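You operate a simulated robot arm through the tools that you are given. There is no shell and no other tool.

You run a simulated robot arm. Do the job below in one go: nothing can be reset, and whatever is moved stays where it is left.

JOB
Slide the orange diffuser, then the green impeller on the shaft.
Fine: push the pin in first; at the end pull it out and turn the black knob to 1.

It is judged by the outcome, as a careful person would: the job done as asked, and still so three seconds after it is handed in. It fails if anything else is knocked over, pushed out of place, dropped, spilled or broken.

ROBOT AND FRAMES
A 6-joint arm with a two-finger parallel gripper, fixed in place. Base frame: the origin is at the foot of the arm, x ahead of it, y to its left, z up. Readings come in m, degrees, newtons and seconds.
Its first joint turns from -166.0 to 166.0 degrees. Payload 3.91 kg.
Tool frame: the origin (TCP) lies between the finger pads and is the grasp point; the fingertips stand 0.03 m ahead of it; z points along the fingers, y is the line along which they close. The gripper opens to 0.11 m. The fingers are 0.02 m wide and 0.01 m thick; the gripper's body (0.048 by 0.112 m) begins 0.055 m behind the TCP.
Orientation is that of the tool frame in the base frame, as [roll, pitch, yaw] about the fixed x, y, z axes, in that order (R = Rz(yaw) Ry(pitch) Rx(roll)). With the fingers straight down and closing along the base's y, the tool's x points along the base's -x, its y along +y and its z along -z.

CONTROLS
- The arm moves only by the tool play_rows. Its argument "steps" is a list that holds one entry, the list of rows, each a list of 6 numbers: the shift along the tool's x, y, z in m, then the turn, a rotation vector about the tool's x, y, z in degrees. In form: [[[tx, ty, tz, wx, wy, wz], ...]]. A call has 1 to 20 rows; each row is the pose to reach, as a shift and turn from the pose commanded when the call began, along the tool's axes at that moment. "fingers" is the finger opening in m, from 0 to 0.11, set as the call begins (left out, the last holds). Rows are played at 5 a second. More than 0.05 m and 8.6 degrees between two rows, or a gripper value outside its range, and nothing of the call is played. A pose out of reach is approached as far as the arm can. The call stops where the force on the tool passes 40 N (or 10 N more than at its start, if that is more) or the arm is blocked; 0.2 s more then pass. Each finger travels about 0.153 m/s and halts on what it meets, pressing with about 26 N; the grip force reading is that of the motor and also rises with nothing between the fingers. The clock runs only during rows and for 0.2 s after the last one: add rows that repeat a pose to give the fingers time. The reply holds the time, the measured pose of the TCP, the force on the tool along the base axes, the opening and the grip force, in the units named above and with some noise, with the torque about the TCP (base axes, N m) and any sound that the robot's microphone picked up.
- Cameras (640 x 400 px; columns grow to the right, rows downward): "scene" is fixed at [0.0502, -0.6519, 1.356]; the picture's right is [0.40, -0.92, 0.00], its down [-0.81, -0.36, -0.46] and it looks along [0.42, 0.19, -0.89] (base axes); focal length 263 px, centre (320, 200). "wrist" rides on the gripper at [0.072, 0.017, -0.103] in the tool frame; the picture's right is [-0.23, 0.97, 0.00], its down [-0.76, -0.18, -0.62] and it looks along [-0.61, -0.14, 0.78] (tool axes); focal length 222 px, centre (320, 200). There is no depth. A picture from a camera that has moved, and an enlarged one, comes with that camera's place and axes in the base frame and with its lens.
- capture(camera): a new picture of that camera. It takes no simulated time.
- inspect(camera, box): a new picture of the part [left, top, right, bottom] of that camera's present view, enlarged. It takes no simulated time.
- job_done(): hands the job in; it is judged then, once.

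Places have to be worked out from the pictures, the camera data and where the tool is seen. Open the gripper and draw the arm clear of the work before you hand the job in, unless the task says otherwise.

The tools are called after "Call:" as name(argument=value, ...) on one line, values as JSON. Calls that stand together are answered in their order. play_rows: Moves the arm, as the interface text tells. Its arguments: {"type":"object","properties":{"steps":{"type":"array","items":{"type":"array","items":{"type":"array","items":{"type":"number"}}}},"fingers":{"type":"number"}},"required":["steps"]} The other tools are called the same way: capture (camera) takes a picture; inspect (camera, box) takes an enlarged picture of a part of a camera's view; job_done () hands the job in.

At the start:

```text
clock: 0.0
eef_pos: [0.2162, -0.4638, 1.1003]
ee_rot: [180.0, 0.0, -180.0]
contact_force: [-0.7, 0.3, 0.0]
wrist_torque: [-0.01, 0.01, 0.02]
gripper_width: 0.1102
finger_force: 0.0
```

scene: 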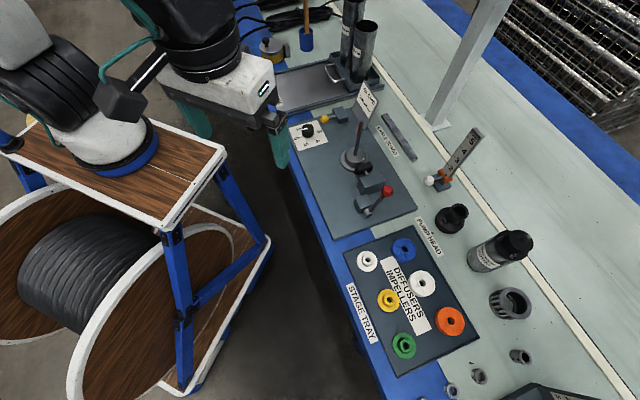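
wrist: 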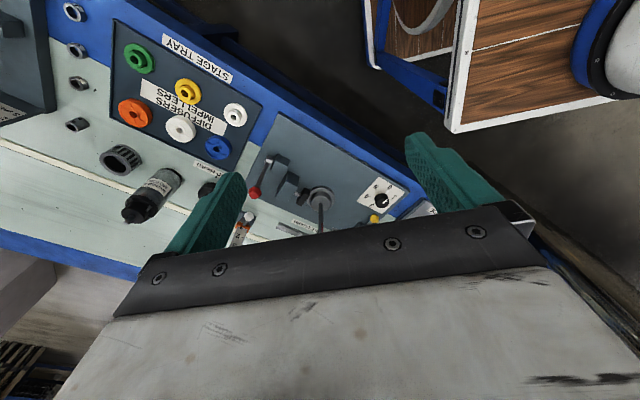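

I start by looking closely at the work area in the scene camera to identify the shaft, pin, knob and rings.

Call:
inspect(camera="scene", box=[280, 80, 440, 180])

Call:
inspect(camera="scene", box=[320, 140, 480, 240])

Call:
inspect(camera="scene", box=[330, 225, 490, 385])

Call:
inspect(camera="wrist", box=[200, 130, 440, 260])

```text
4.00 times, centred on (360, 130) of scene
camera zoom: at [0.0502, -0.6519, 1.356], right [0.4, -0.92, 0.0], down [-0.81, -0.36, -0.46], along [0.42, 0.19, -0.89], focal length 1050 px, centre (160, 480)
```

zoom: 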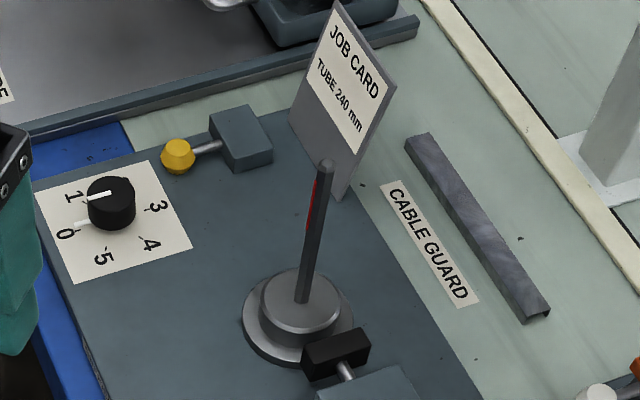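

```text
4.00 times, centred on (400, 190) of scene
camera zoom: at [0.0502, -0.6519, 1.356], right [0.4, -0.92, 0.0], down [-0.81, -0.36, -0.46], along [0.42, 0.19, -0.89], focal length 1050 px, centre (0, 240)
```

zoom: 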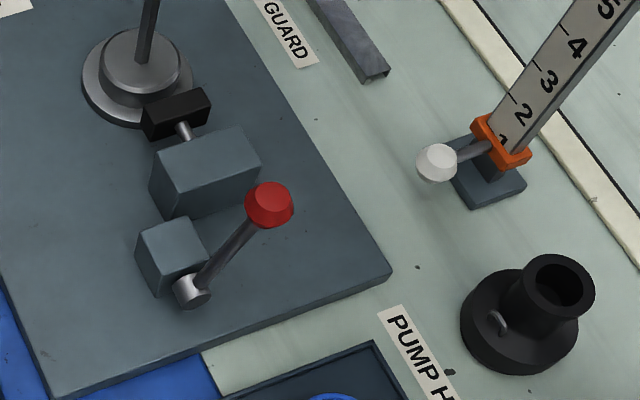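

```text
2.50 times, centred on (410, 305) of scene
camera zoom: at [0.0502, -0.6519, 1.356], right [0.4, -0.92, 0.0], down [-0.81, -0.36, -0.46], along [0.42, 0.19, -0.89], focal length 656 px, centre (95, -62)
```

zoom: 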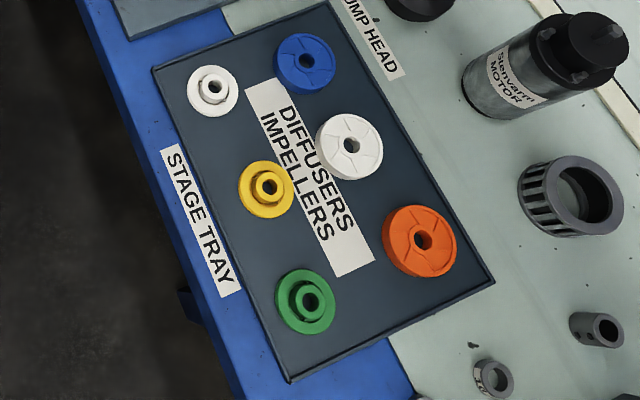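

```text
2.67 times, centred on (320, 195) of wrist
camera zoom: at [0.1442, -0.4465, 1.203], right [0.23, 0.97, 0.0], down [0.76, -0.18, 0.62], along [0.61, -0.14, -0.78], focal length 592 px, centre (320, 213)
```

zoom: 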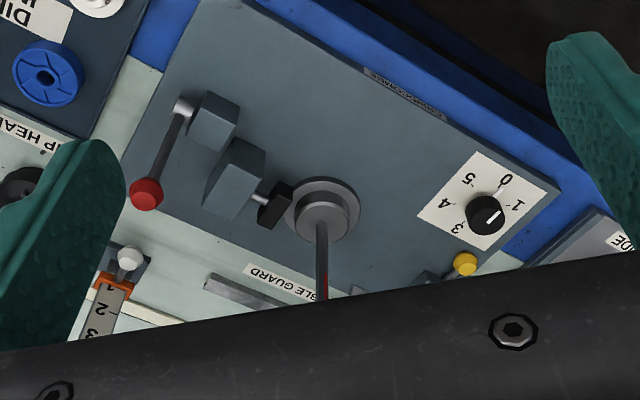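

The shaft stands at about (0.576, -0.542), base top z≈0.644 and tip z≈0.81. I move the wrist camera nearer, staying above the shaft tip, to see the pin, knob and clamp.

Call:
play_rows(steps=[[[-0.03, -0.006, 0.03, 0, 0, 0], [-0.06, -0.012, 0.06, 0, 0, 0], [-0.09, -0.018, 0.09, 0, 0, 0], [-0.12, -0.024, 0.12, 0, 0, 0], [-0.15, -0.03, 0.15, 0, 0, 0], [-0.18, -0.036, 0.18, 0, 0, 0]]])

Call:
capture(camera="wrist")

Call:
capture(camera="scene")

```text
clock: 1.4
eef_pos: [0.3952, -0.4987, 0.9205]
ee_rot: [-179.9, 0.1, -180.0]
contact_force: [-0.8, 0.7, 0.8]
wrist_torque: [0.0, 0.03, -0.03]
gripper_width: 0.11
finger_force: 0.1
```

```text
taken
camera wrist: at [0.3238, -0.4814, 1.0227], right [0.23, 0.97, 0.0], down [0.76, -0.18, 0.62], along [0.61, -0.14, -0.78], focal length 222 px, centre (320, 200)
```

wrist: 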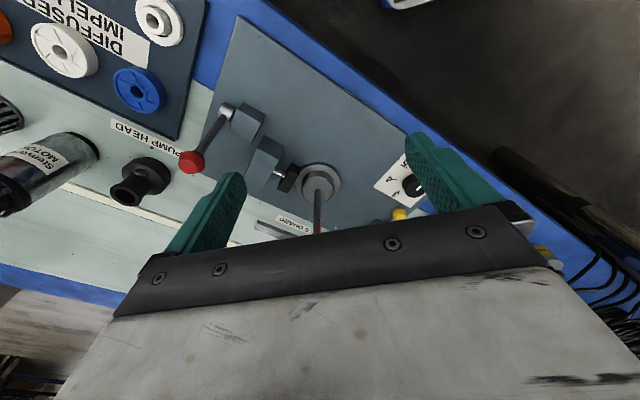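

```text
taken
```

scene: 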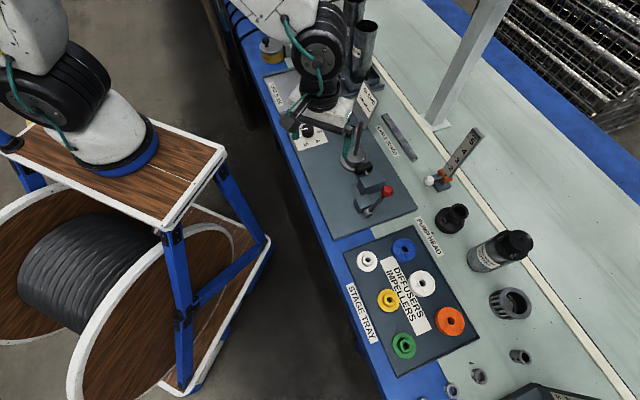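

Call:
inspect(camera="wrist", box=[170, 100, 330, 200])

Call:
inspect(camera="wrist", box=[250, 140, 410, 240])

Call:
inspect(camera="scene", box=[340, 150, 400, 220])

Call:
inspect(camera="scene", box=[280, 60, 360, 150])

```text
4.00 times, centred on (250, 150) of wrist
camera zoom: at [0.3238, -0.4814, 1.0227], right [0.23, 0.97, 0.0], down [0.76, -0.18, 0.62], along [0.61, -0.14, -0.78], focal length 888 px, centre (600, 400)
```

zoom: 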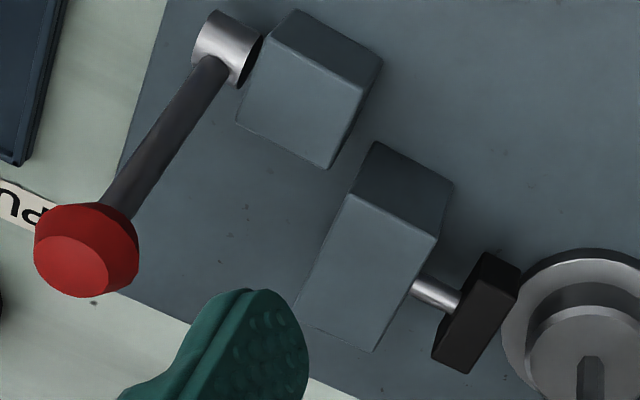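

```text
4.00 times, centred on (330, 190) of wrist
camera zoom: at [0.3238, -0.4814, 1.0227], right [0.23, 0.97, 0.0], down [0.76, -0.18, 0.62], along [0.61, -0.14, -0.78], focal length 888 px, centre (280, 240)
```

zoom: 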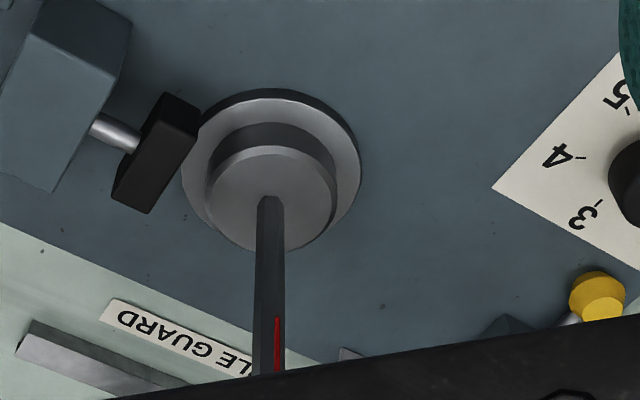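

```text
5.71 times, centred on (370, 185) of scene
camera zoom: at [0.0502, -0.6519, 1.356], right [0.4, -0.92, 0.0], down [-0.81, -0.36, -0.46], along [0.42, 0.19, -0.89], focal length 1501 px, centre (34, 286)
```

zoom: 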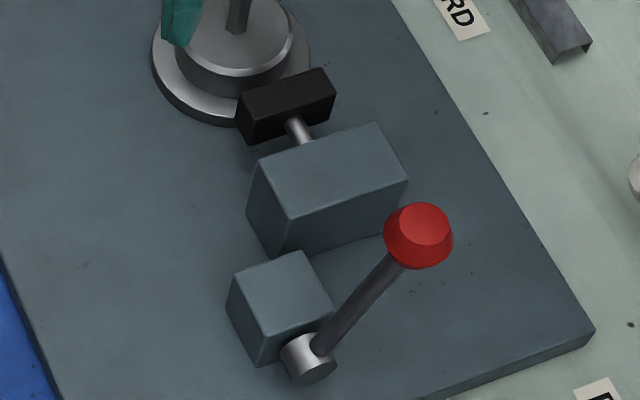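

```text
4.44 times, centred on (320, 105) of scene
camera zoom: at [0.0502, -0.6519, 1.356], right [0.4, -0.92, 0.0], down [-0.81, -0.36, -0.46], along [0.42, 0.19, -0.89], focal length 1167 px, centre (320, 622)
```

zoom: 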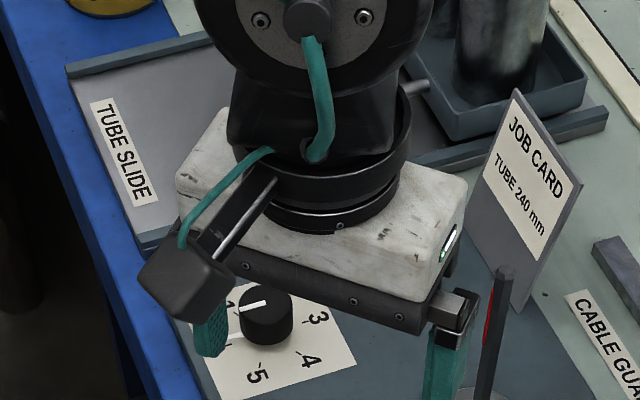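

The red lever, brake shoe block, dial, and a yellow-knobbed plunger are visible. I move over the dial/yellow plunger (fingertips kept above 0.84 m, above shaft and card tops) for a closer look.

Call:
play_rows(steps=[[[-0.034, 0.018, 0.006, 0, 0, 0], [-0.068, 0.037, 0.012, 0, 0, 0], [-0.102, 0.055, 0.019, 0, 0, 0], [-0.137, 0.073, 0.025, 0, 0, 0], [-0.171, 0.091, 0.031, 0, 0, 0], [-0.205, 0.11, 0.037, 0, 0, 0], [-0.239, 0.128, 0.0435, 0, 0, 0]]])

Call:
capture(camera="wrist")

Call:
inspect(camera="wrist", box=[230, 60, 430, 220])

```text
clock: 3.0
eef_pos: [0.6336, -0.3714, 0.8768]
ee_rot: [180.0, 0.1, 180.0]
contact_force: [0.5, 0.2, 1.2]
wrist_torque: [0.03, 0.01, -0.05]
gripper_width: 0.1099
finger_force: 0.1
```

```text
taken
camera wrist: at [0.562, -0.3541, 0.979], right [0.23, 0.97, 0.0], down [0.76, -0.18, 0.62], along [0.61, -0.14, -0.78], focal length 222 px, centre (320, 200)
```

wrist: 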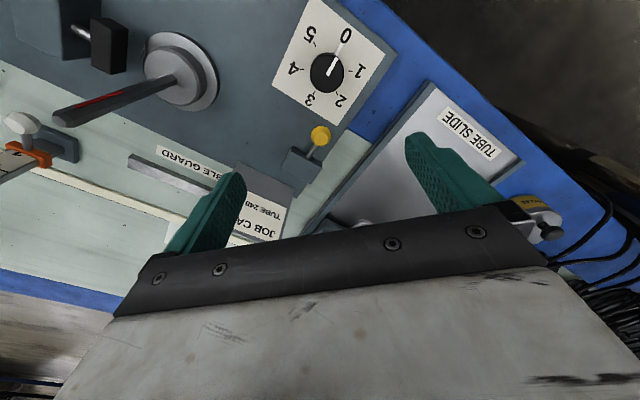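

```text
2.50 times, centred on (330, 140) of wrist
camera zoom: at [0.562, -0.3541, 0.979], right [0.23, 0.97, 0.0], down [0.76, -0.18, 0.62], along [0.61, -0.14, -0.78], focal length 555 px, centre (295, 350)
```

zoom: 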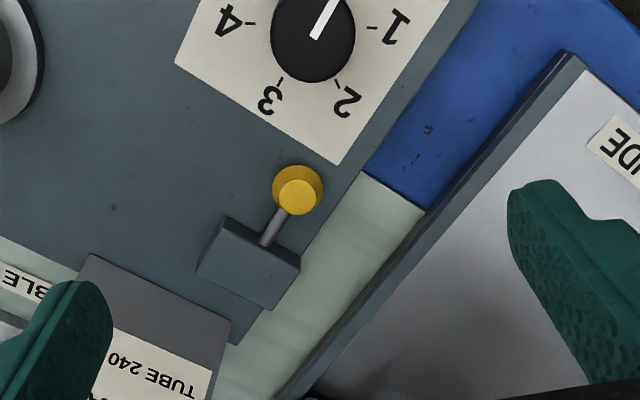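

Call:
inspect(camera="wrist", box=[260, 0, 400, 100])

Call:
inspect(camera="wrist", box=[0, 0, 240, 160])

Call:
inspect(camera="scene", box=[290, 90, 410, 220])

```text
4.00 times, centred on (330, 50) of wrist
camera zoom: at [0.562, -0.3541, 0.979], right [0.23, 0.97, 0.0], down [0.76, -0.18, 0.62], along [0.61, -0.14, -0.78], focal length 888 px, centre (280, 800)
```

zoom: 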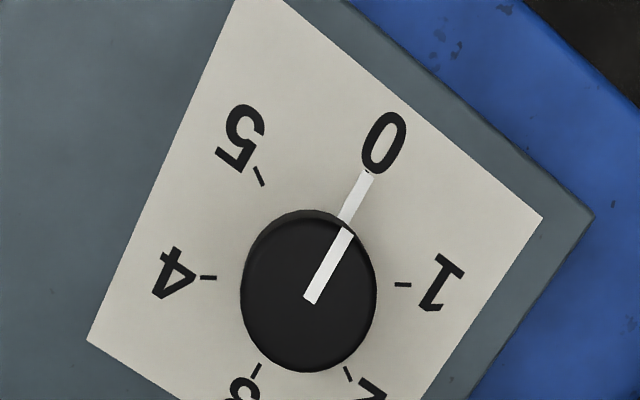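

```text
2.50 times, centred on (120, 80) of wrist
camera zoom: at [0.562, -0.3541, 0.979], right [0.23, 0.97, 0.0], down [0.76, -0.18, 0.62], along [0.61, -0.14, -0.78], focal length 555 px, centre (820, 500)
```

zoom: 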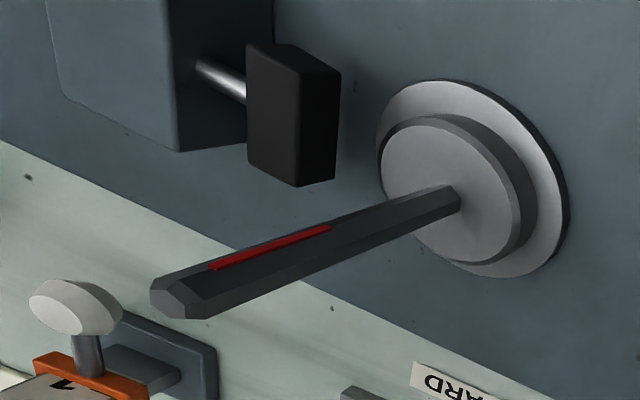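

```text
3.08 times, centred on (350, 155) of scene
camera zoom: at [0.0502, -0.6519, 1.356], right [0.4, -0.92, 0.0], down [-0.81, -0.36, -0.46], along [0.42, 0.19, -0.89], focal length 808 px, centre (228, 338)
```

zoom: 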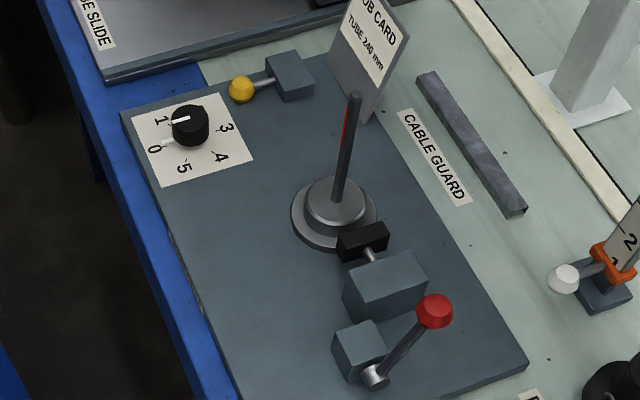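

The dial stands at 0 and the yellow-knobbed pin (≈(0.697,-0.384,0.648)) slides into its block along about (0.70,-0.71). The bench is turned ~45°, so I turn the gripper 45° and hover over the yellow knob at z≈0.78 for a close view.

Call:
play_rows(steps=[[[-0.0105, -0.0022, 0.016, 0, 0, 7.5], [-0.021, -0.0044, 0.032, 0, 0, 15], [-0.0315, -0.0066, 0.048, 0, 0, 22.5], [-0.042, -0.0088, 0.064, 0, 0, 30], [-0.0525, -0.011, 0.08, 0, 0, 37.5], [-0.063, -0.013, 0.097, 0, 0, 45]]])

Call:
capture(camera="wrist")

Call:
capture(camera="scene")

```text
clock: 4.4
eef_pos: [0.6988, -0.3848, 0.7794]
ee_rot: [179.9, 0.0, 134.9]
contact_force: [0.6, -0.5, 0.1]
wrist_torque: [-0.03, 0.0, 0.01]
gripper_width: 0.11
finger_force: 0.0
```

```text
taken
camera wrist: at [0.6599, -0.3206, 0.8826], right [0.85, 0.53, 0.0], down [0.41, -0.66, 0.62], along [0.33, -0.53, -0.78], focal length 222 px, centre (320, 200)
```

wrist: 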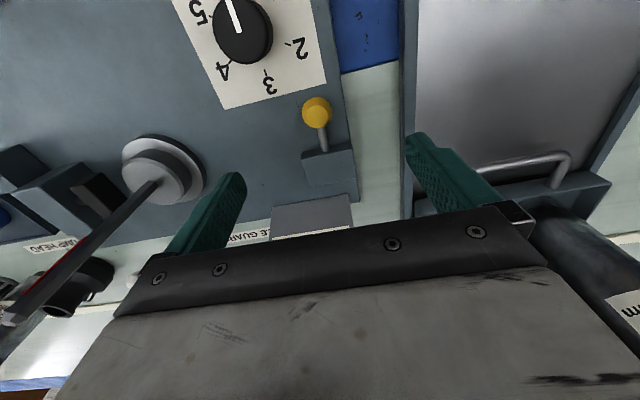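

```text
taken
```

scene: 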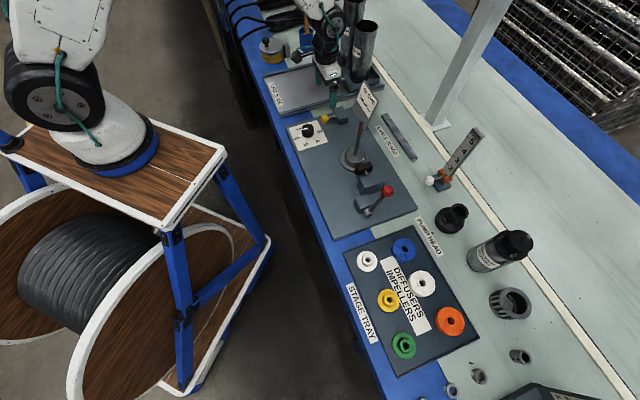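

Call:
inspect(camera="wrist", box=[260, 80, 380, 200])

Call:
inspect(camera="wrist", box=[180, 0, 340, 120])

Call:
inspect(camera="wrist", box=[0, 120, 240, 280])

```text
3.33 times, centred on (320, 140) of wrist
camera zoom: at [0.6599, -0.3206, 0.8826], right [0.85, 0.53, 0.0], down [0.41, -0.66, 0.62], along [0.33, -0.53, -0.78], focal length 740 px, centre (320, 400)
```

zoom: 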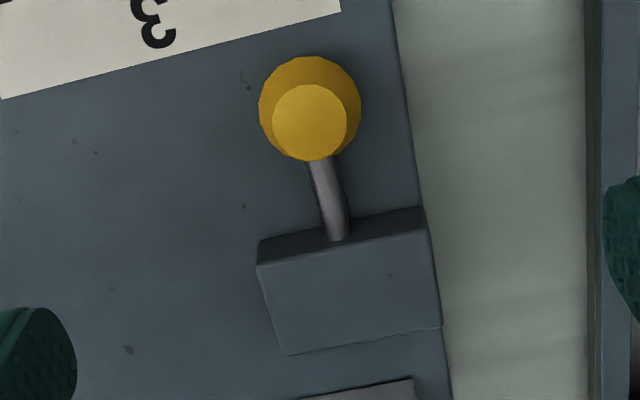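

```text
3.33 times, centred on (260, 60) of wrist
camera zoom: at [0.6599, -0.3206, 0.8826], right [0.85, 0.53, 0.0], down [0.41, -0.66, 0.62], along [0.33, -0.53, -0.78], focal length 740 px, centre (520, 667)
```

zoom: 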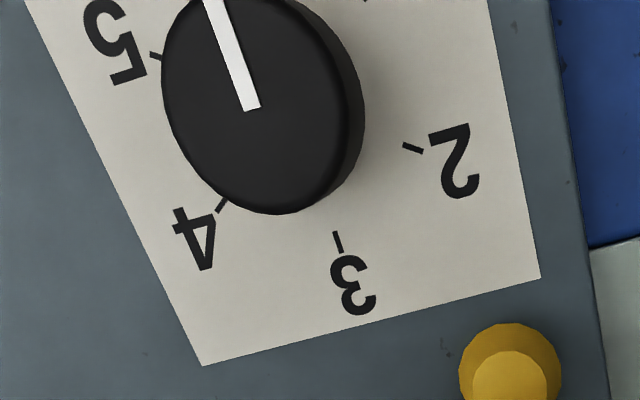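

```text
2.50 times, centred on (120, 200) of wrist
camera zoom: at [0.6599, -0.3206, 0.8826], right [0.85, 0.53, 0.0], down [0.41, -0.66, 0.62], along [0.33, -0.53, -0.78], focal length 555 px, centre (820, 200)
```

zoom: 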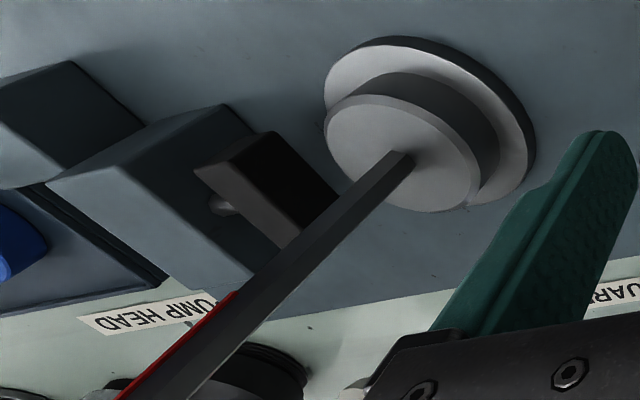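

I zoom further on the yellow part from the scene camera to be sure how it moves.

Call:
inspect(camera="scene", box=[305, 100, 355, 135])

Call:
inspect(camera="scene", box=[410, 130, 490, 200])

Call:
inspect(camera="scene", box=[355, 170, 405, 220])

```text
11.43 times, centred on (330, 118) of scene
camera zoom: at [0.0502, -0.6519, 1.356], right [0.4, -0.92, 0.0], down [-0.81, -0.36, -0.46], along [0.42, 0.19, -0.89], focal length 3001 px, centre (206, 1143)
```

zoom: 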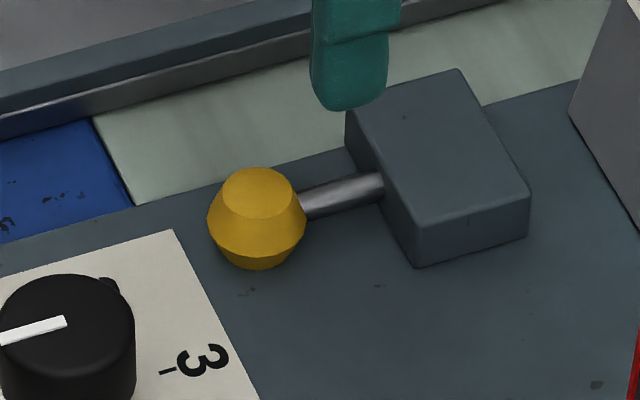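

```text
5.71 times, centred on (450, 165) of scene
camera zoom: at [0.0502, -0.6519, 1.356], right [0.4, -0.92, 0.0], down [-0.81, -0.36, -0.46], along [0.42, 0.19, -0.89], focal length 1501 px, centre (-423, 400)
```

zoom: 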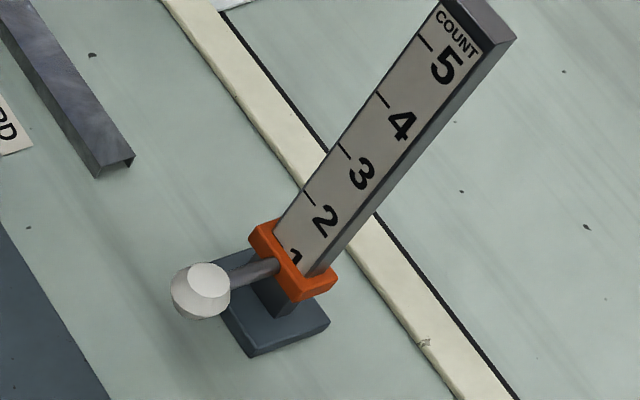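

```text
8.00 times, centred on (380, 195) of scene
camera zoom: at [0.0502, -0.6519, 1.356], right [0.4, -0.92, 0.0], down [-0.81, -0.36, -0.46], along [0.42, 0.19, -0.89], focal length 2101 px, centre (-160, 240)
```

zoom: 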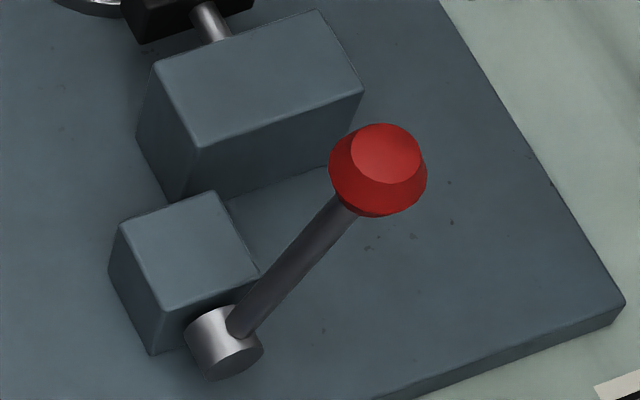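

The plate top works out at z≈0.638, and the yellow knob (Ø≈31 mm, equator z≈0.649) sits at (0.697,-0.3855) with its rod pointing away from the robot into the block. I narrow the fingers to 0.06 and descend to fingertip height ≈0.655 to check before gripping.

Call:
play_rows(steps=[[[0.001, -0.002, 0.0, 0, 0, 0], [0.001, -0.002, 0.02, 0, 0, 0], [0.001, -0.002, 0.045, 0, 0, 0], [0.001, -0.002, 0.07, 0, 0, 0], [0.001, -0.002, 0.085, 0, 0, 0], [0.001, -0.002, 0.094, 0, 0, 0]]], fingers=0.06)

Call:
inspect(camera="scene", box=[305, 90, 355, 140])

Call:
inspect(camera="wrist", box=[230, 80, 430, 220])

```text
clock: 5.8
eef_pos: [0.695, -0.3862, 0.6853]
ee_rot: [180.0, 0.0, 135.0]
contact_force: [0.5, 0.0, -0.3]
wrist_torque: [-0.02, 0.0, 0.01]
gripper_width: 0.0598
finger_force: 0.0
```

```text
8.00 times, centred on (330, 115) of scene
camera zoom: at [0.0502, -0.6519, 1.356], right [0.4, -0.92, 0.0], down [-0.81, -0.36, -0.46], along [0.42, 0.19, -0.89], focal length 2101 px, centre (240, 880)
```

zoom: 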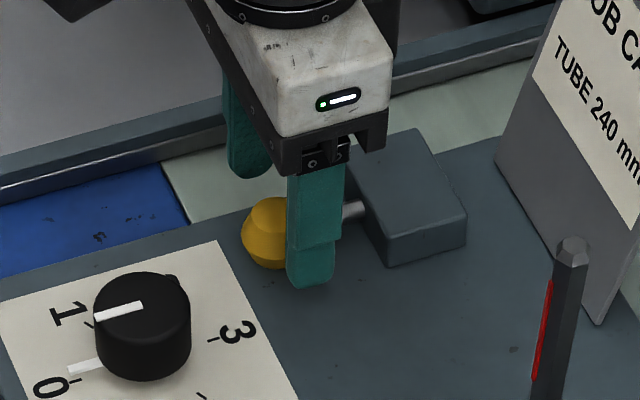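

```text
2.86 times, centred on (330, 150) of wrist
camera zoom: at [0.6567, -0.3222, 0.7886], right [0.85, 0.53, 0.0], down [0.41, -0.66, 0.62], along [0.33, -0.53, -0.78], focal length 635 px, centre (291, 343)
```

zoom: 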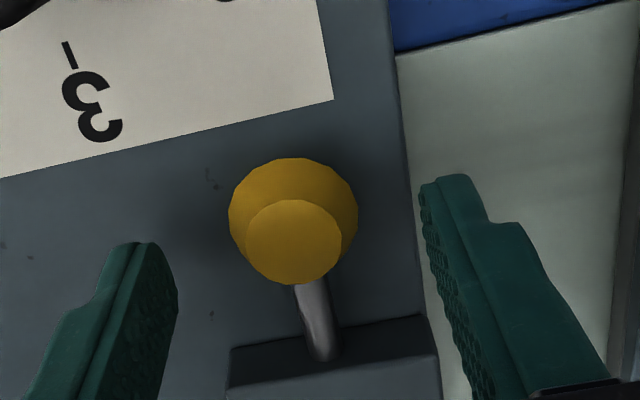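

The yellow knob is centred between the fingers, equator about 0.033 below the TCP. I lower 11 mm (tips ≈0.644, just off the plate), then close on it.

Call:
play_rows(steps=[[[0.0005, 0.0, 0.006, 0, 0, 0], [0.001, 0.0, 0.011, 0, 0, 0], [0.001, 0.0, 0.011, 0, 0, 0]]])

Call:
inspect(camera="scene", box=[305, 90, 355, 140])

```text
clock: 6.6
eef_pos: [0.6943, -0.3845, 0.6747]
ee_rot: [179.9, 0.1, 135.1]
contact_force: [-0.3, 0.0, -0.4]
wrist_torque: [0.03, -0.02, 0.01]
gripper_width: 0.0596
finger_force: 0.1
```

```text
8.00 times, centred on (330, 115) of scene
camera zoom: at [0.0502, -0.6519, 1.356], right [0.4, -0.92, 0.0], down [-0.81, -0.36, -0.46], along [0.42, 0.19, -0.89], focal length 2101 px, centre (240, 880)
```

zoom: 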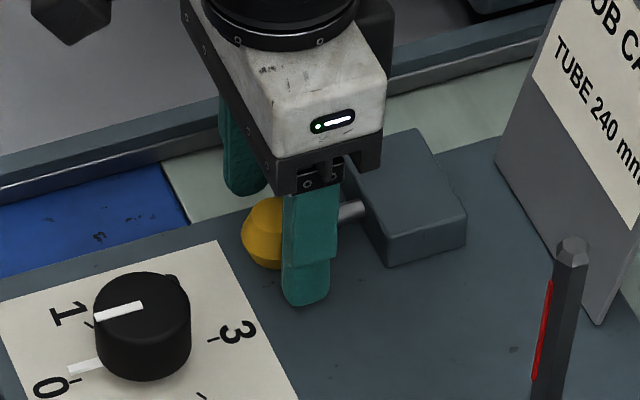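

No contact yet; I close on the knob while holding position.

Call:
play_rows(steps=[[[0, 0, 0, 0, 0, 0], [0, 0, 0, 0, 0, 0], [0, 0, 0, 0, 0, 0]]], fingers=0.015)

Call:
inspect(camera="wrist", box=[230, 80, 430, 220])

```text
clock: 7.4
eef_pos: [0.694, -0.384, 0.6753]
ee_rot: [180.0, 0.1, 135.0]
contact_force: [0.8, -0.1, -2.3]
wrist_torque: [-0.04, -0.02, -0.01]
gripper_width: 0.0305
finger_force: 45.3
```

```text
2.86 times, centred on (330, 150) of wrist
camera zoom: at [0.6562, -0.3206, 0.7775], right [0.85, 0.53, 0.0], down [0.41, -0.66, 0.62], along [0.33, -0.53, -0.78], focal length 635 px, centre (291, 343)
```

zoom: 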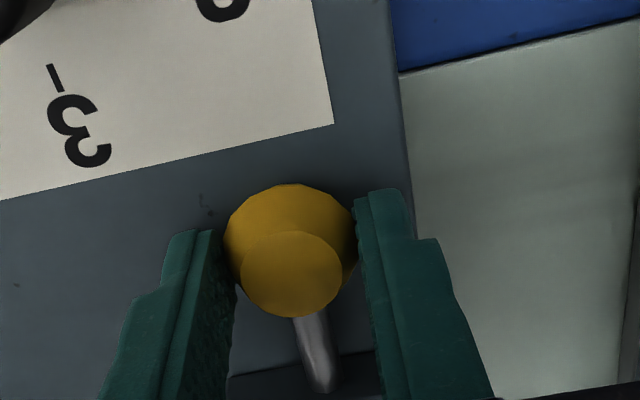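

Gripped at 30.5 mm. I push the pin gently along the tool's -x (toward the block) in small steps.

Call:
play_rows(steps=[[[-0.002, 0, 0, 0, 0, 0], [-0.004, 0, 0, 0, 0, 0], [-0.006, 0, 0, 0, 0, 0], [-0.008, 0, 0, 0, 0, 0], [-0.01, 0, 0, 0, 0, 0], [-0.012, 0, 0, 0, 0, 0]]])

Call:
inspect(camera="wrist", box=[230, 80, 430, 220])

Call:
inspect(camera="scene", box=[290, 80, 410, 220])

```text
clock: 8.8
eef_pos: [0.7034, -0.3913, 0.6746]
ee_rot: [-180.0, 0.0, 134.9]
contact_force: [0.5, 0.3, -0.7]
wrist_torque: [0.0, -0.01, 0.02]
gripper_width: 0.0304
finger_force: 45.0
```

```text
2.86 times, centred on (330, 150) of wrist
camera zoom: at [0.6651, -0.3295, 0.7775], right [0.85, 0.53, 0.0], down [0.41, -0.66, 0.62], along [0.33, -0.53, -0.78], focal length 635 px, centre (291, 343)
```

zoom: 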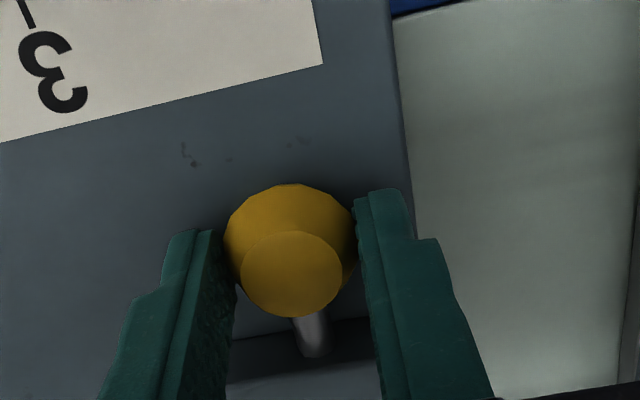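

```text
2.86 times, centred on (350, 150) of scene
camera zoom: at [0.0502, -0.6519, 1.356], right [0.4, -0.92, 0.0], down [-0.81, -0.36, -0.46], along [0.42, 0.19, -0.89], focal length 750 px, centre (234, 343)
```

zoom: 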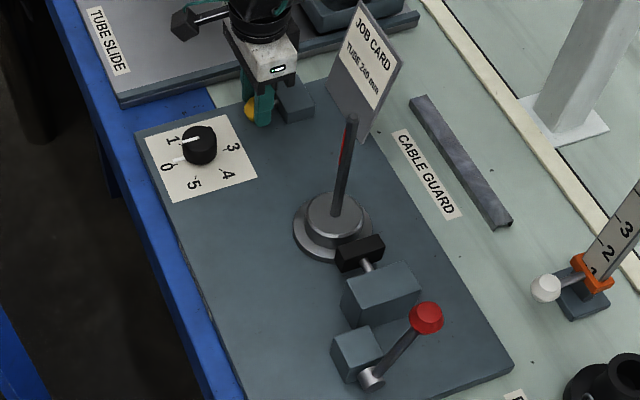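

The pin slides in freely; I continue until it reaches its stop.

Call:
play_rows(steps=[[[-0.002, 0, 0, 0, 0, 0], [-0.004, 0, 0, 0, 0, 0], [-0.006, 0, 0, 0, 0, 0], [-0.008, 0, 0, 0, 0, 0], [-0.01, 0, 0, 0, 0, 0]]])

Call:
inspect(camera="wrist", box=[230, 80, 430, 220])

Call:
inspect(camera="scene", box=[290, 80, 410, 220])

```text
clock: 10.0
eef_pos: [0.7088, -0.3981, 0.6748]
ee_rot: [-179.9, -0.2, 135.0]
contact_force: [-20.1, 25.1, 4.0]
wrist_torque: [0.71, 0.53, 0.08]
gripper_width: 0.0306
finger_force: 44.7
```

```text
2.86 times, centred on (330, 150) of wrist
camera zoom: at [0.6706, -0.335, 0.777], right [0.85, 0.53, 0.0], down [0.42, -0.67, 0.62], along [0.33, -0.53, -0.79], focal length 635 px, centre (291, 343)
```

zoom: 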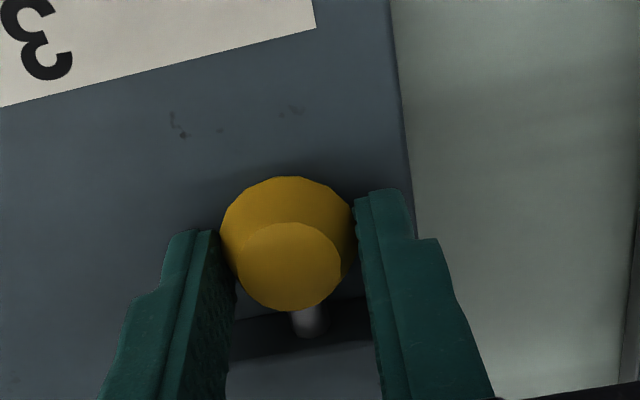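

```text
2.86 times, centred on (350, 150) of scene
camera zoom: at [0.0502, -0.6519, 1.356], right [0.4, -0.92, 0.0], down [-0.81, -0.36, -0.46], along [0.42, 0.19, -0.89], focal length 750 px, centre (234, 343)
```

zoom: 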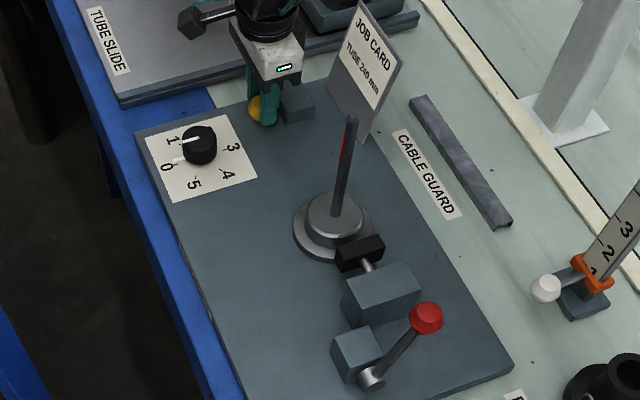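

The pin hit its stop after ~20 mm of travel (32 N). I relax the push slightly, then open the fingers and lift straight up to check that it stays in.

Call:
play_rows(steps=[[[0.001, 0, 0, 0, 0, 0], [0.0015, 0, 0, 0, 0, 0]]])

Call:
play_rows(steps=[[[0, 0, 0, 0, 0, 0], [0, 0, 0, 0, 0, 0], [0, 0, -0.015, 0, 0, 0], [0, 0, -0.05, 0, 0, 0], [0, 0, -0.09, 0, 0, 0]]], fingers=0.06)

Call:
inspect(camera="wrist", box=[260, 80, 380, 200])

Call:
inspect(camera="scene", box=[305, 90, 355, 140])

Call:
inspect(camera="scene", box=[340, 140, 400, 210])

```text
clock: 10.6
eef_pos: [0.7089, -0.3982, 0.6735]
ee_rot: [-180.0, -0.2, 135.0]
contact_force: [-12.9, 23.8, -8.3]
wrist_torque: [0.75, 0.47, 0.05]
gripper_width: 0.0304
finger_force: 45.5
```

```text
clock: 11.8
eef_pos: [0.709, -0.3993, 0.7656]
ee_rot: [179.9, -0.1, 135.0]
contact_force: [0.1, -0.8, 0.0]
wrist_torque: [0.03, 0.02, 0.0]
gripper_width: 0.0599
finger_force: 0.0
```

```text
3.33 times, centred on (320, 140) of wrist
camera zoom: at [0.6717, -0.3354, 0.8679], right [0.85, 0.53, 0.0], down [0.41, -0.66, 0.62], along [0.33, -0.53, -0.78], focal length 740 px, centre (320, 400)
```

zoom: 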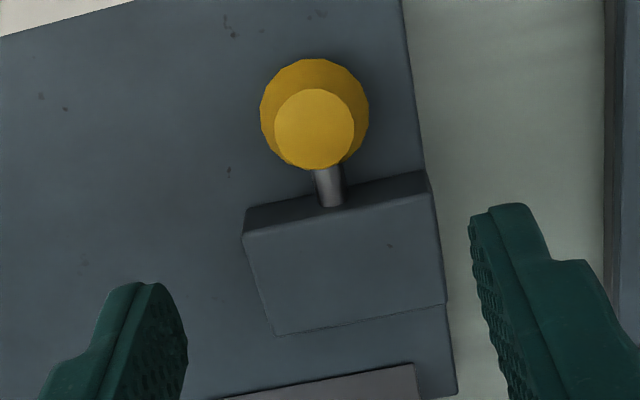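

```text
8.00 times, centred on (330, 115) of scene
camera zoom: at [0.0502, -0.6519, 1.356], right [0.4, -0.92, 0.0], down [-0.81, -0.36, -0.46], along [0.42, 0.19, -0.89], focal length 2101 px, centre (240, 880)
```

zoom: 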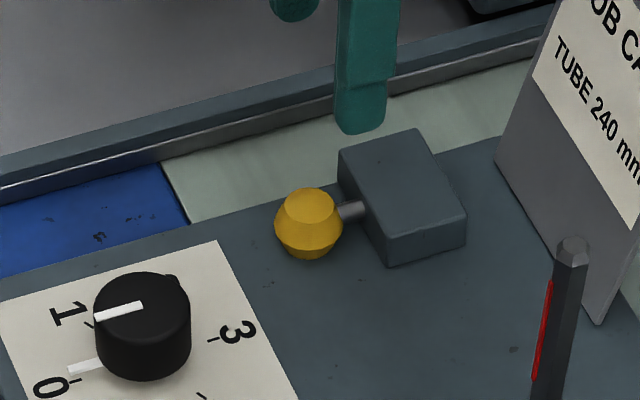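

```text
5.71 times, centred on (370, 175) of scene
camera zoom: at [0.0502, -0.6519, 1.356], right [0.4, -0.92, 0.0], down [-0.81, -0.36, -0.46], along [0.42, 0.19, -0.89], focal length 1501 px, centre (34, 343)
```

zoom: 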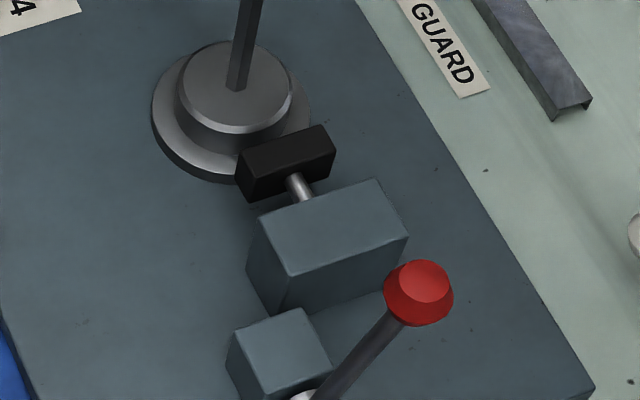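

The pin is in and stays there; nothing else moved. Next I lift to 0.916 and travel along the bench direction to above the stage tray to look at the orange and green parts.

Call:
play_rows(steps=[[[0, 0, -0.04, 0, 0, 0], [0, 0, -0.08, 0, 0, 0], [0, 0, -0.12, 0, 0, 0], [0, 0, -0.15, 0, 0, 0], [0.001, -0.04, -0.15, 0, 0, 0], [0.002, -0.085, -0.15, 0, 0, 0], [0.004, -0.13, -0.15, 0, 0, 0], [0.005, -0.175, -0.15, 0, 0, 0], [0.006, -0.22, -0.15, 0, 0, 0], [0.007, -0.265, -0.15, 0, 0, 0], [0.008, -0.31, -0.15, 0, 0, 0], [0.01, -0.355, -0.15, 0, 0, 0], [0.011, -0.4, -0.15, 0, 0, 0], [0.012, -0.445, -0.14, 0, 0, 0], [0.014, -0.49, -0.125, 0, 0, 0], [0.015, -0.535, -0.11, 0, 0, 0], [0.016, -0.58, -0.1, 0, 0, 0], [0.018, -0.625, -0.09, 0, 0, 0], [0.019, -0.67, -0.08, 0, 0, 0], [0.02, -0.714, -0.074, 0, 0, 0]]])

Call:
capture(camera="wrist")

Call:
capture(camera="scene")

```text
clock: 16.0
eef_pos: [0.1903, -0.8889, 0.84]
ee_rot: [179.9, 0.0, 135.1]
contact_force: [0.4, 0.0, 1.4]
wrist_torque: [-0.03, 0.06, 0.0]
gripper_width: 0.0598
finger_force: 0.1
```

```text
taken
camera wrist: at [0.1518, -0.825, 0.9425], right [0.85, 0.53, 0.0], down [0.41, -0.66, 0.62], along [0.33, -0.53, -0.78], focal length 222 px, centre (320, 200)
```

wrist: 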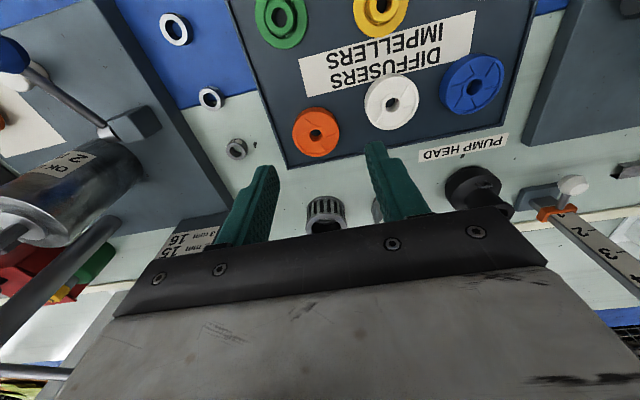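

```text
taken
```

scene: 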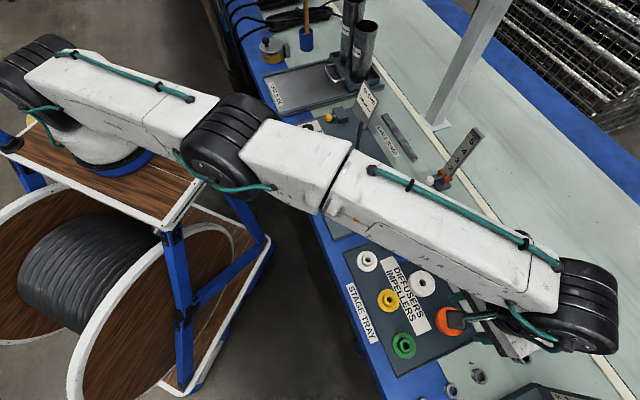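

Call:
inspect(camera="wrist", box=[260, 80, 380, 180])

Call:
inspect(camera="wrist", box=[240, 0, 420, 60])

Call:
inspect(camera="wrist", box=[340, 50, 520, 170])

```text
4.00 times, centred on (320, 130) of wrist
camera zoom: at [0.1518, -0.825, 0.9425], right [0.85, 0.53, 0.0], down [0.41, -0.66, 0.62], along [0.33, -0.53, -0.78], focal length 888 px, centre (320, 480)
```

zoom: 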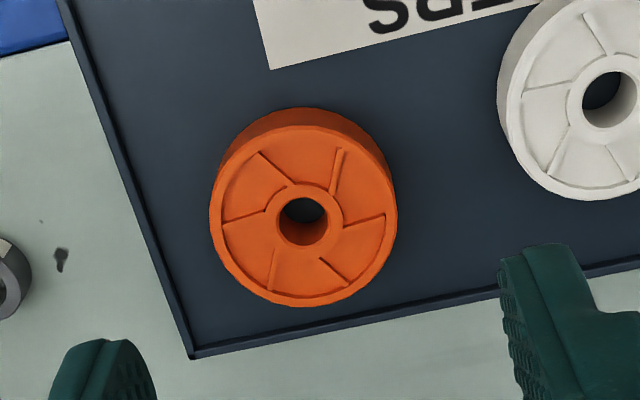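

```text
3.56 times, centred on (330, 30) of wrist
camera zoom: at [0.1518, -0.825, 0.9425], right [0.85, 0.53, 0.0], down [0.41, -0.66, 0.62], along [0.33, -0.53, -0.78], focal length 790 px, centre (284, 804)
```

zoom: 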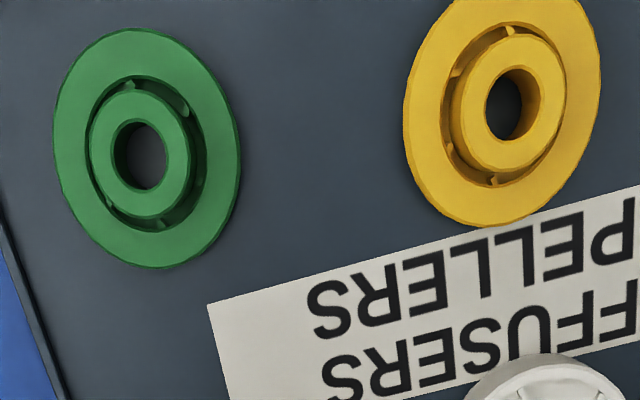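

```text
3.33 times, centred on (430, 110) of wrist
camera zoom: at [0.1518, -0.825, 0.9425], right [0.85, 0.53, 0.0], down [0.41, -0.66, 0.62], along [0.33, -0.53, -0.78], focal length 740 px, centre (-47, 500)
```

zoom: 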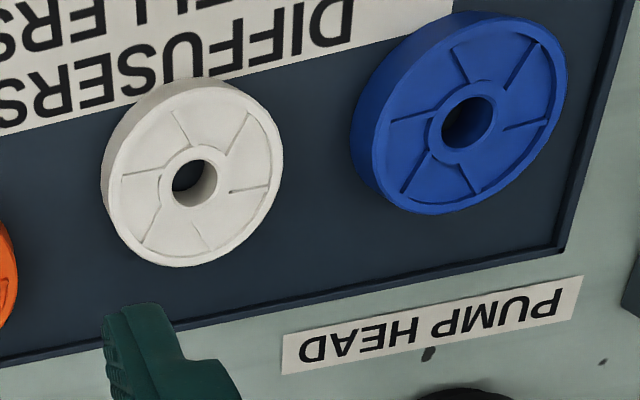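

The bores are round, so no angular alignment is needed. I go lower over the orange diffuser with the fingers opened wider to get its position and height precisely.

Call:
play_rows(steps=[[[-0.012, -0.005, 0.025, 0, 0, 0], [-0.024, -0.01, 0.05, 0, 0, 0], [-0.036, -0.015, 0.08, 0, 0, 0]]], fingers=0.1)

Call:
capture(camera="wrist")

Call:
inspect(camera="wrist", box=[240, 60, 400, 180])

Call:
inspect(camera="scene", box=[370, 270, 490, 370])

```text
clock: 16.8
eef_pos: [0.2041, -0.8902, 0.7693]
ee_rot: [-179.9, 0.1, 135.0]
contact_force: [0.3, 0.2, 0.4]
wrist_torque: [-0.06, 0.02, -0.02]
gripper_width: 0.0999
finger_force: 0.0
out of reach, approached as far as the arm can: row 1, 2, 3
```

```text
taken
camera wrist: at [0.1658, -0.8262, 0.8718], right [0.85, 0.53, 0.0], down [0.41, -0.66, 0.62], along [0.33, -0.53, -0.78], focal length 222 px, centre (320, 200)
```

wrist: 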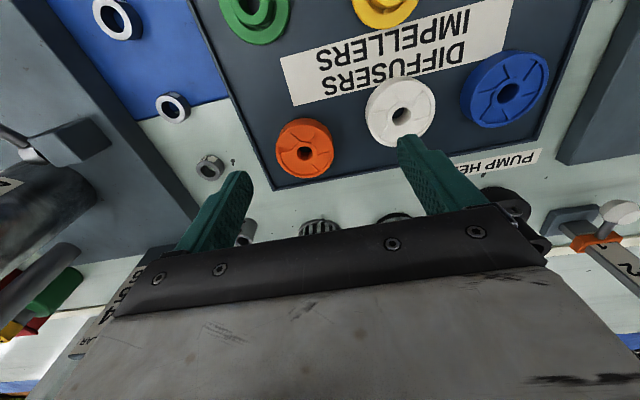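

```text
3.33 times, centred on (320, 120) of wrist
camera zoom: at [0.1658, -0.8262, 0.8718], right [0.85, 0.53, 0.0], down [0.41, -0.66, 0.62], along [0.33, -0.53, -0.78], focal length 740 px, centre (320, 467)
```

zoom: 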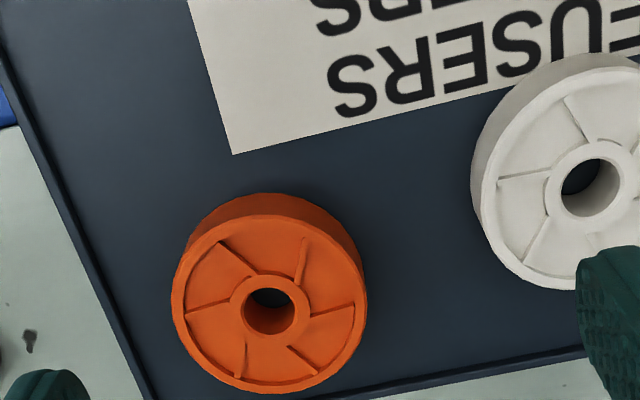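

```text
4.00 times, centred on (430, 320) of scene
camera zoom: at [0.0502, -0.6519, 1.356], right [0.4, -0.92, 0.0], down [-0.81, -0.36, -0.46], along [0.42, 0.19, -0.89], focal length 1050 px, centre (-120, -280)
```

zoom: 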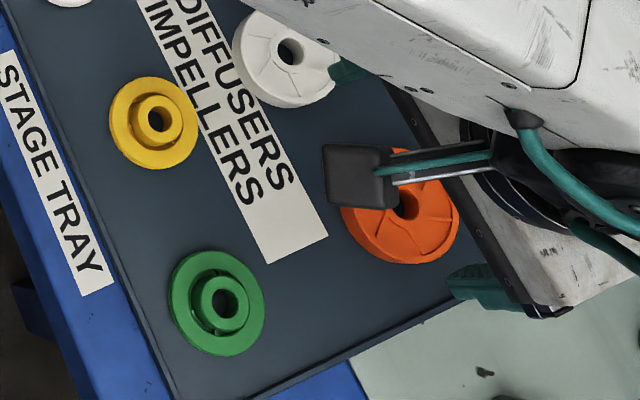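

The orange diffuser's top centre triangulates to (0.2097, -0.9289, 0.650), Ø≈64 mm, ~16 mm thick. That last pose was out of reach, so I back up a little to re-sync, then test the reach at lower height.

Call:
play_rows(steps=[[[0.03, 0, 0, 0, 0, 0], [0.05, 0, 0, 0, 0, 0], [0.05, 0, 0, 0, 0, 0]]])

```text
clock: 17.6
eef_pos: [0.1708, -0.8525, 0.7683]
ee_rot: [180.0, 0.0, 135.0]
contact_force: [-0.7, 0.5, 0.7]
wrist_torque: [-0.02, 0.05, 0.0]
gripper_width: 0.1
finger_force: 0.0
```

Re-synced at (0.171,-0.853,0.768). I descend to z≈0.70 (tips ≈0.67, clear of all parts) and then move out toward the orange diffuser to test the reach.

Call:
play_rows(steps=[[[0, 0, 0.03, 0, 0, 0], [0, 0, 0.065, 0, 0, 0], [-0.02, -0.0065, 0.065, 0, 0, 0], [-0.04, -0.013, 0.065, 0, 0, 0], [-0.06, -0.0195, 0.065, 0, 0, 0], [-0.0815, -0.0265, 0.065, 0, 0, 0]]])

Call:
capture(camera="wrist")

```text
clock: 19.0
eef_pos: [0.2044, -0.8864, 0.7061]
ee_rot: [-180.0, 0.0, 135.0]
contact_force: [0.1, -0.2, 0.7]
wrist_torque: [0.0, -0.03, 0.01]
gripper_width: 0.0997
finger_force: 0.1
out of reach, approached as far as the arm can: row 4, 5, 6
```

```text
taken
camera wrist: at [0.1656, -0.8229, 0.8091], right [0.85, 0.53, 0.0], down [0.41, -0.66, 0.62], along [0.33, -0.53, -0.78], focal length 222 px, centre (320, 200)
```

wrist: 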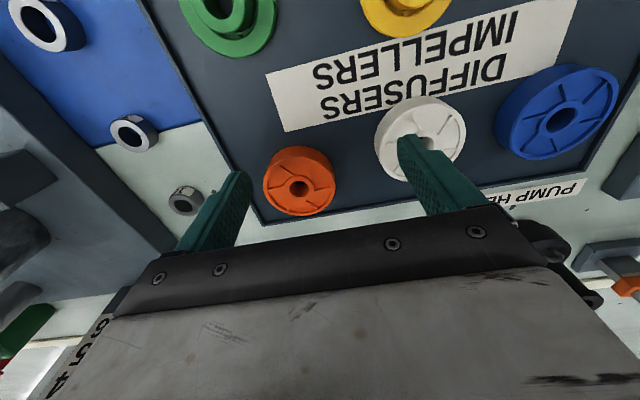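

Vertical reach ends short of the orange part, and a vertical gripper would also foul the tall shaft later. Both are solved by tilting the tool ~30° outward (fingers pointing away from the robot); I raise, tilt about the closing axis and hover over the orange diffuser.

Call:
play_rows(steps=[[[0.02, 0, -0.02, 0, -4, 0], [0.01, -0.005, -0.03, 0, -12, 0], [0.0, -0.013, -0.03, 0, -20, 0], [-0.01, -0.02, -0.025, 0, -26, 0], [-0.0182, -0.0263, -0.0189, 0, -30, 0], [-0.0182, -0.0263, -0.0189, 0, -30, 0]]], fingers=0.085)

Call:
capture(camera="wrist")

Call:
capture(camera="scene")

```text
clock: 20.4
eef_pos: [0.1991, -0.9179, 0.7247]
ee_rot: [180.0, 30.1, 135.0]
contact_force: [-0.6, 0.0, 1.1]
wrist_torque: [-0.03, 0.02, 0.03]
gripper_width: 0.085
finger_force: 0.0
```

```text
taken
camera wrist: at [0.1308, -0.8245, 0.7779], right [0.83, 0.55, 0.11], down [0.12, -0.37, 0.92], along [0.55, -0.75, -0.37], focal length 222 px, centre (320, 200)
```

wrist: 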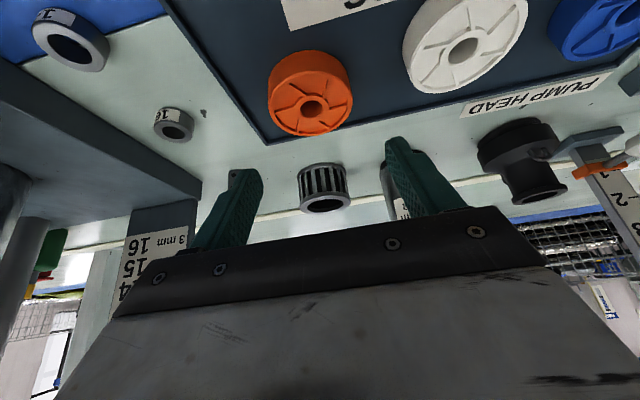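

```text
taken
```

scene: 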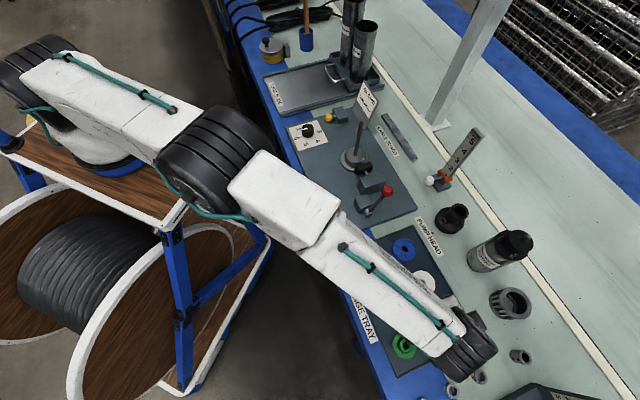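

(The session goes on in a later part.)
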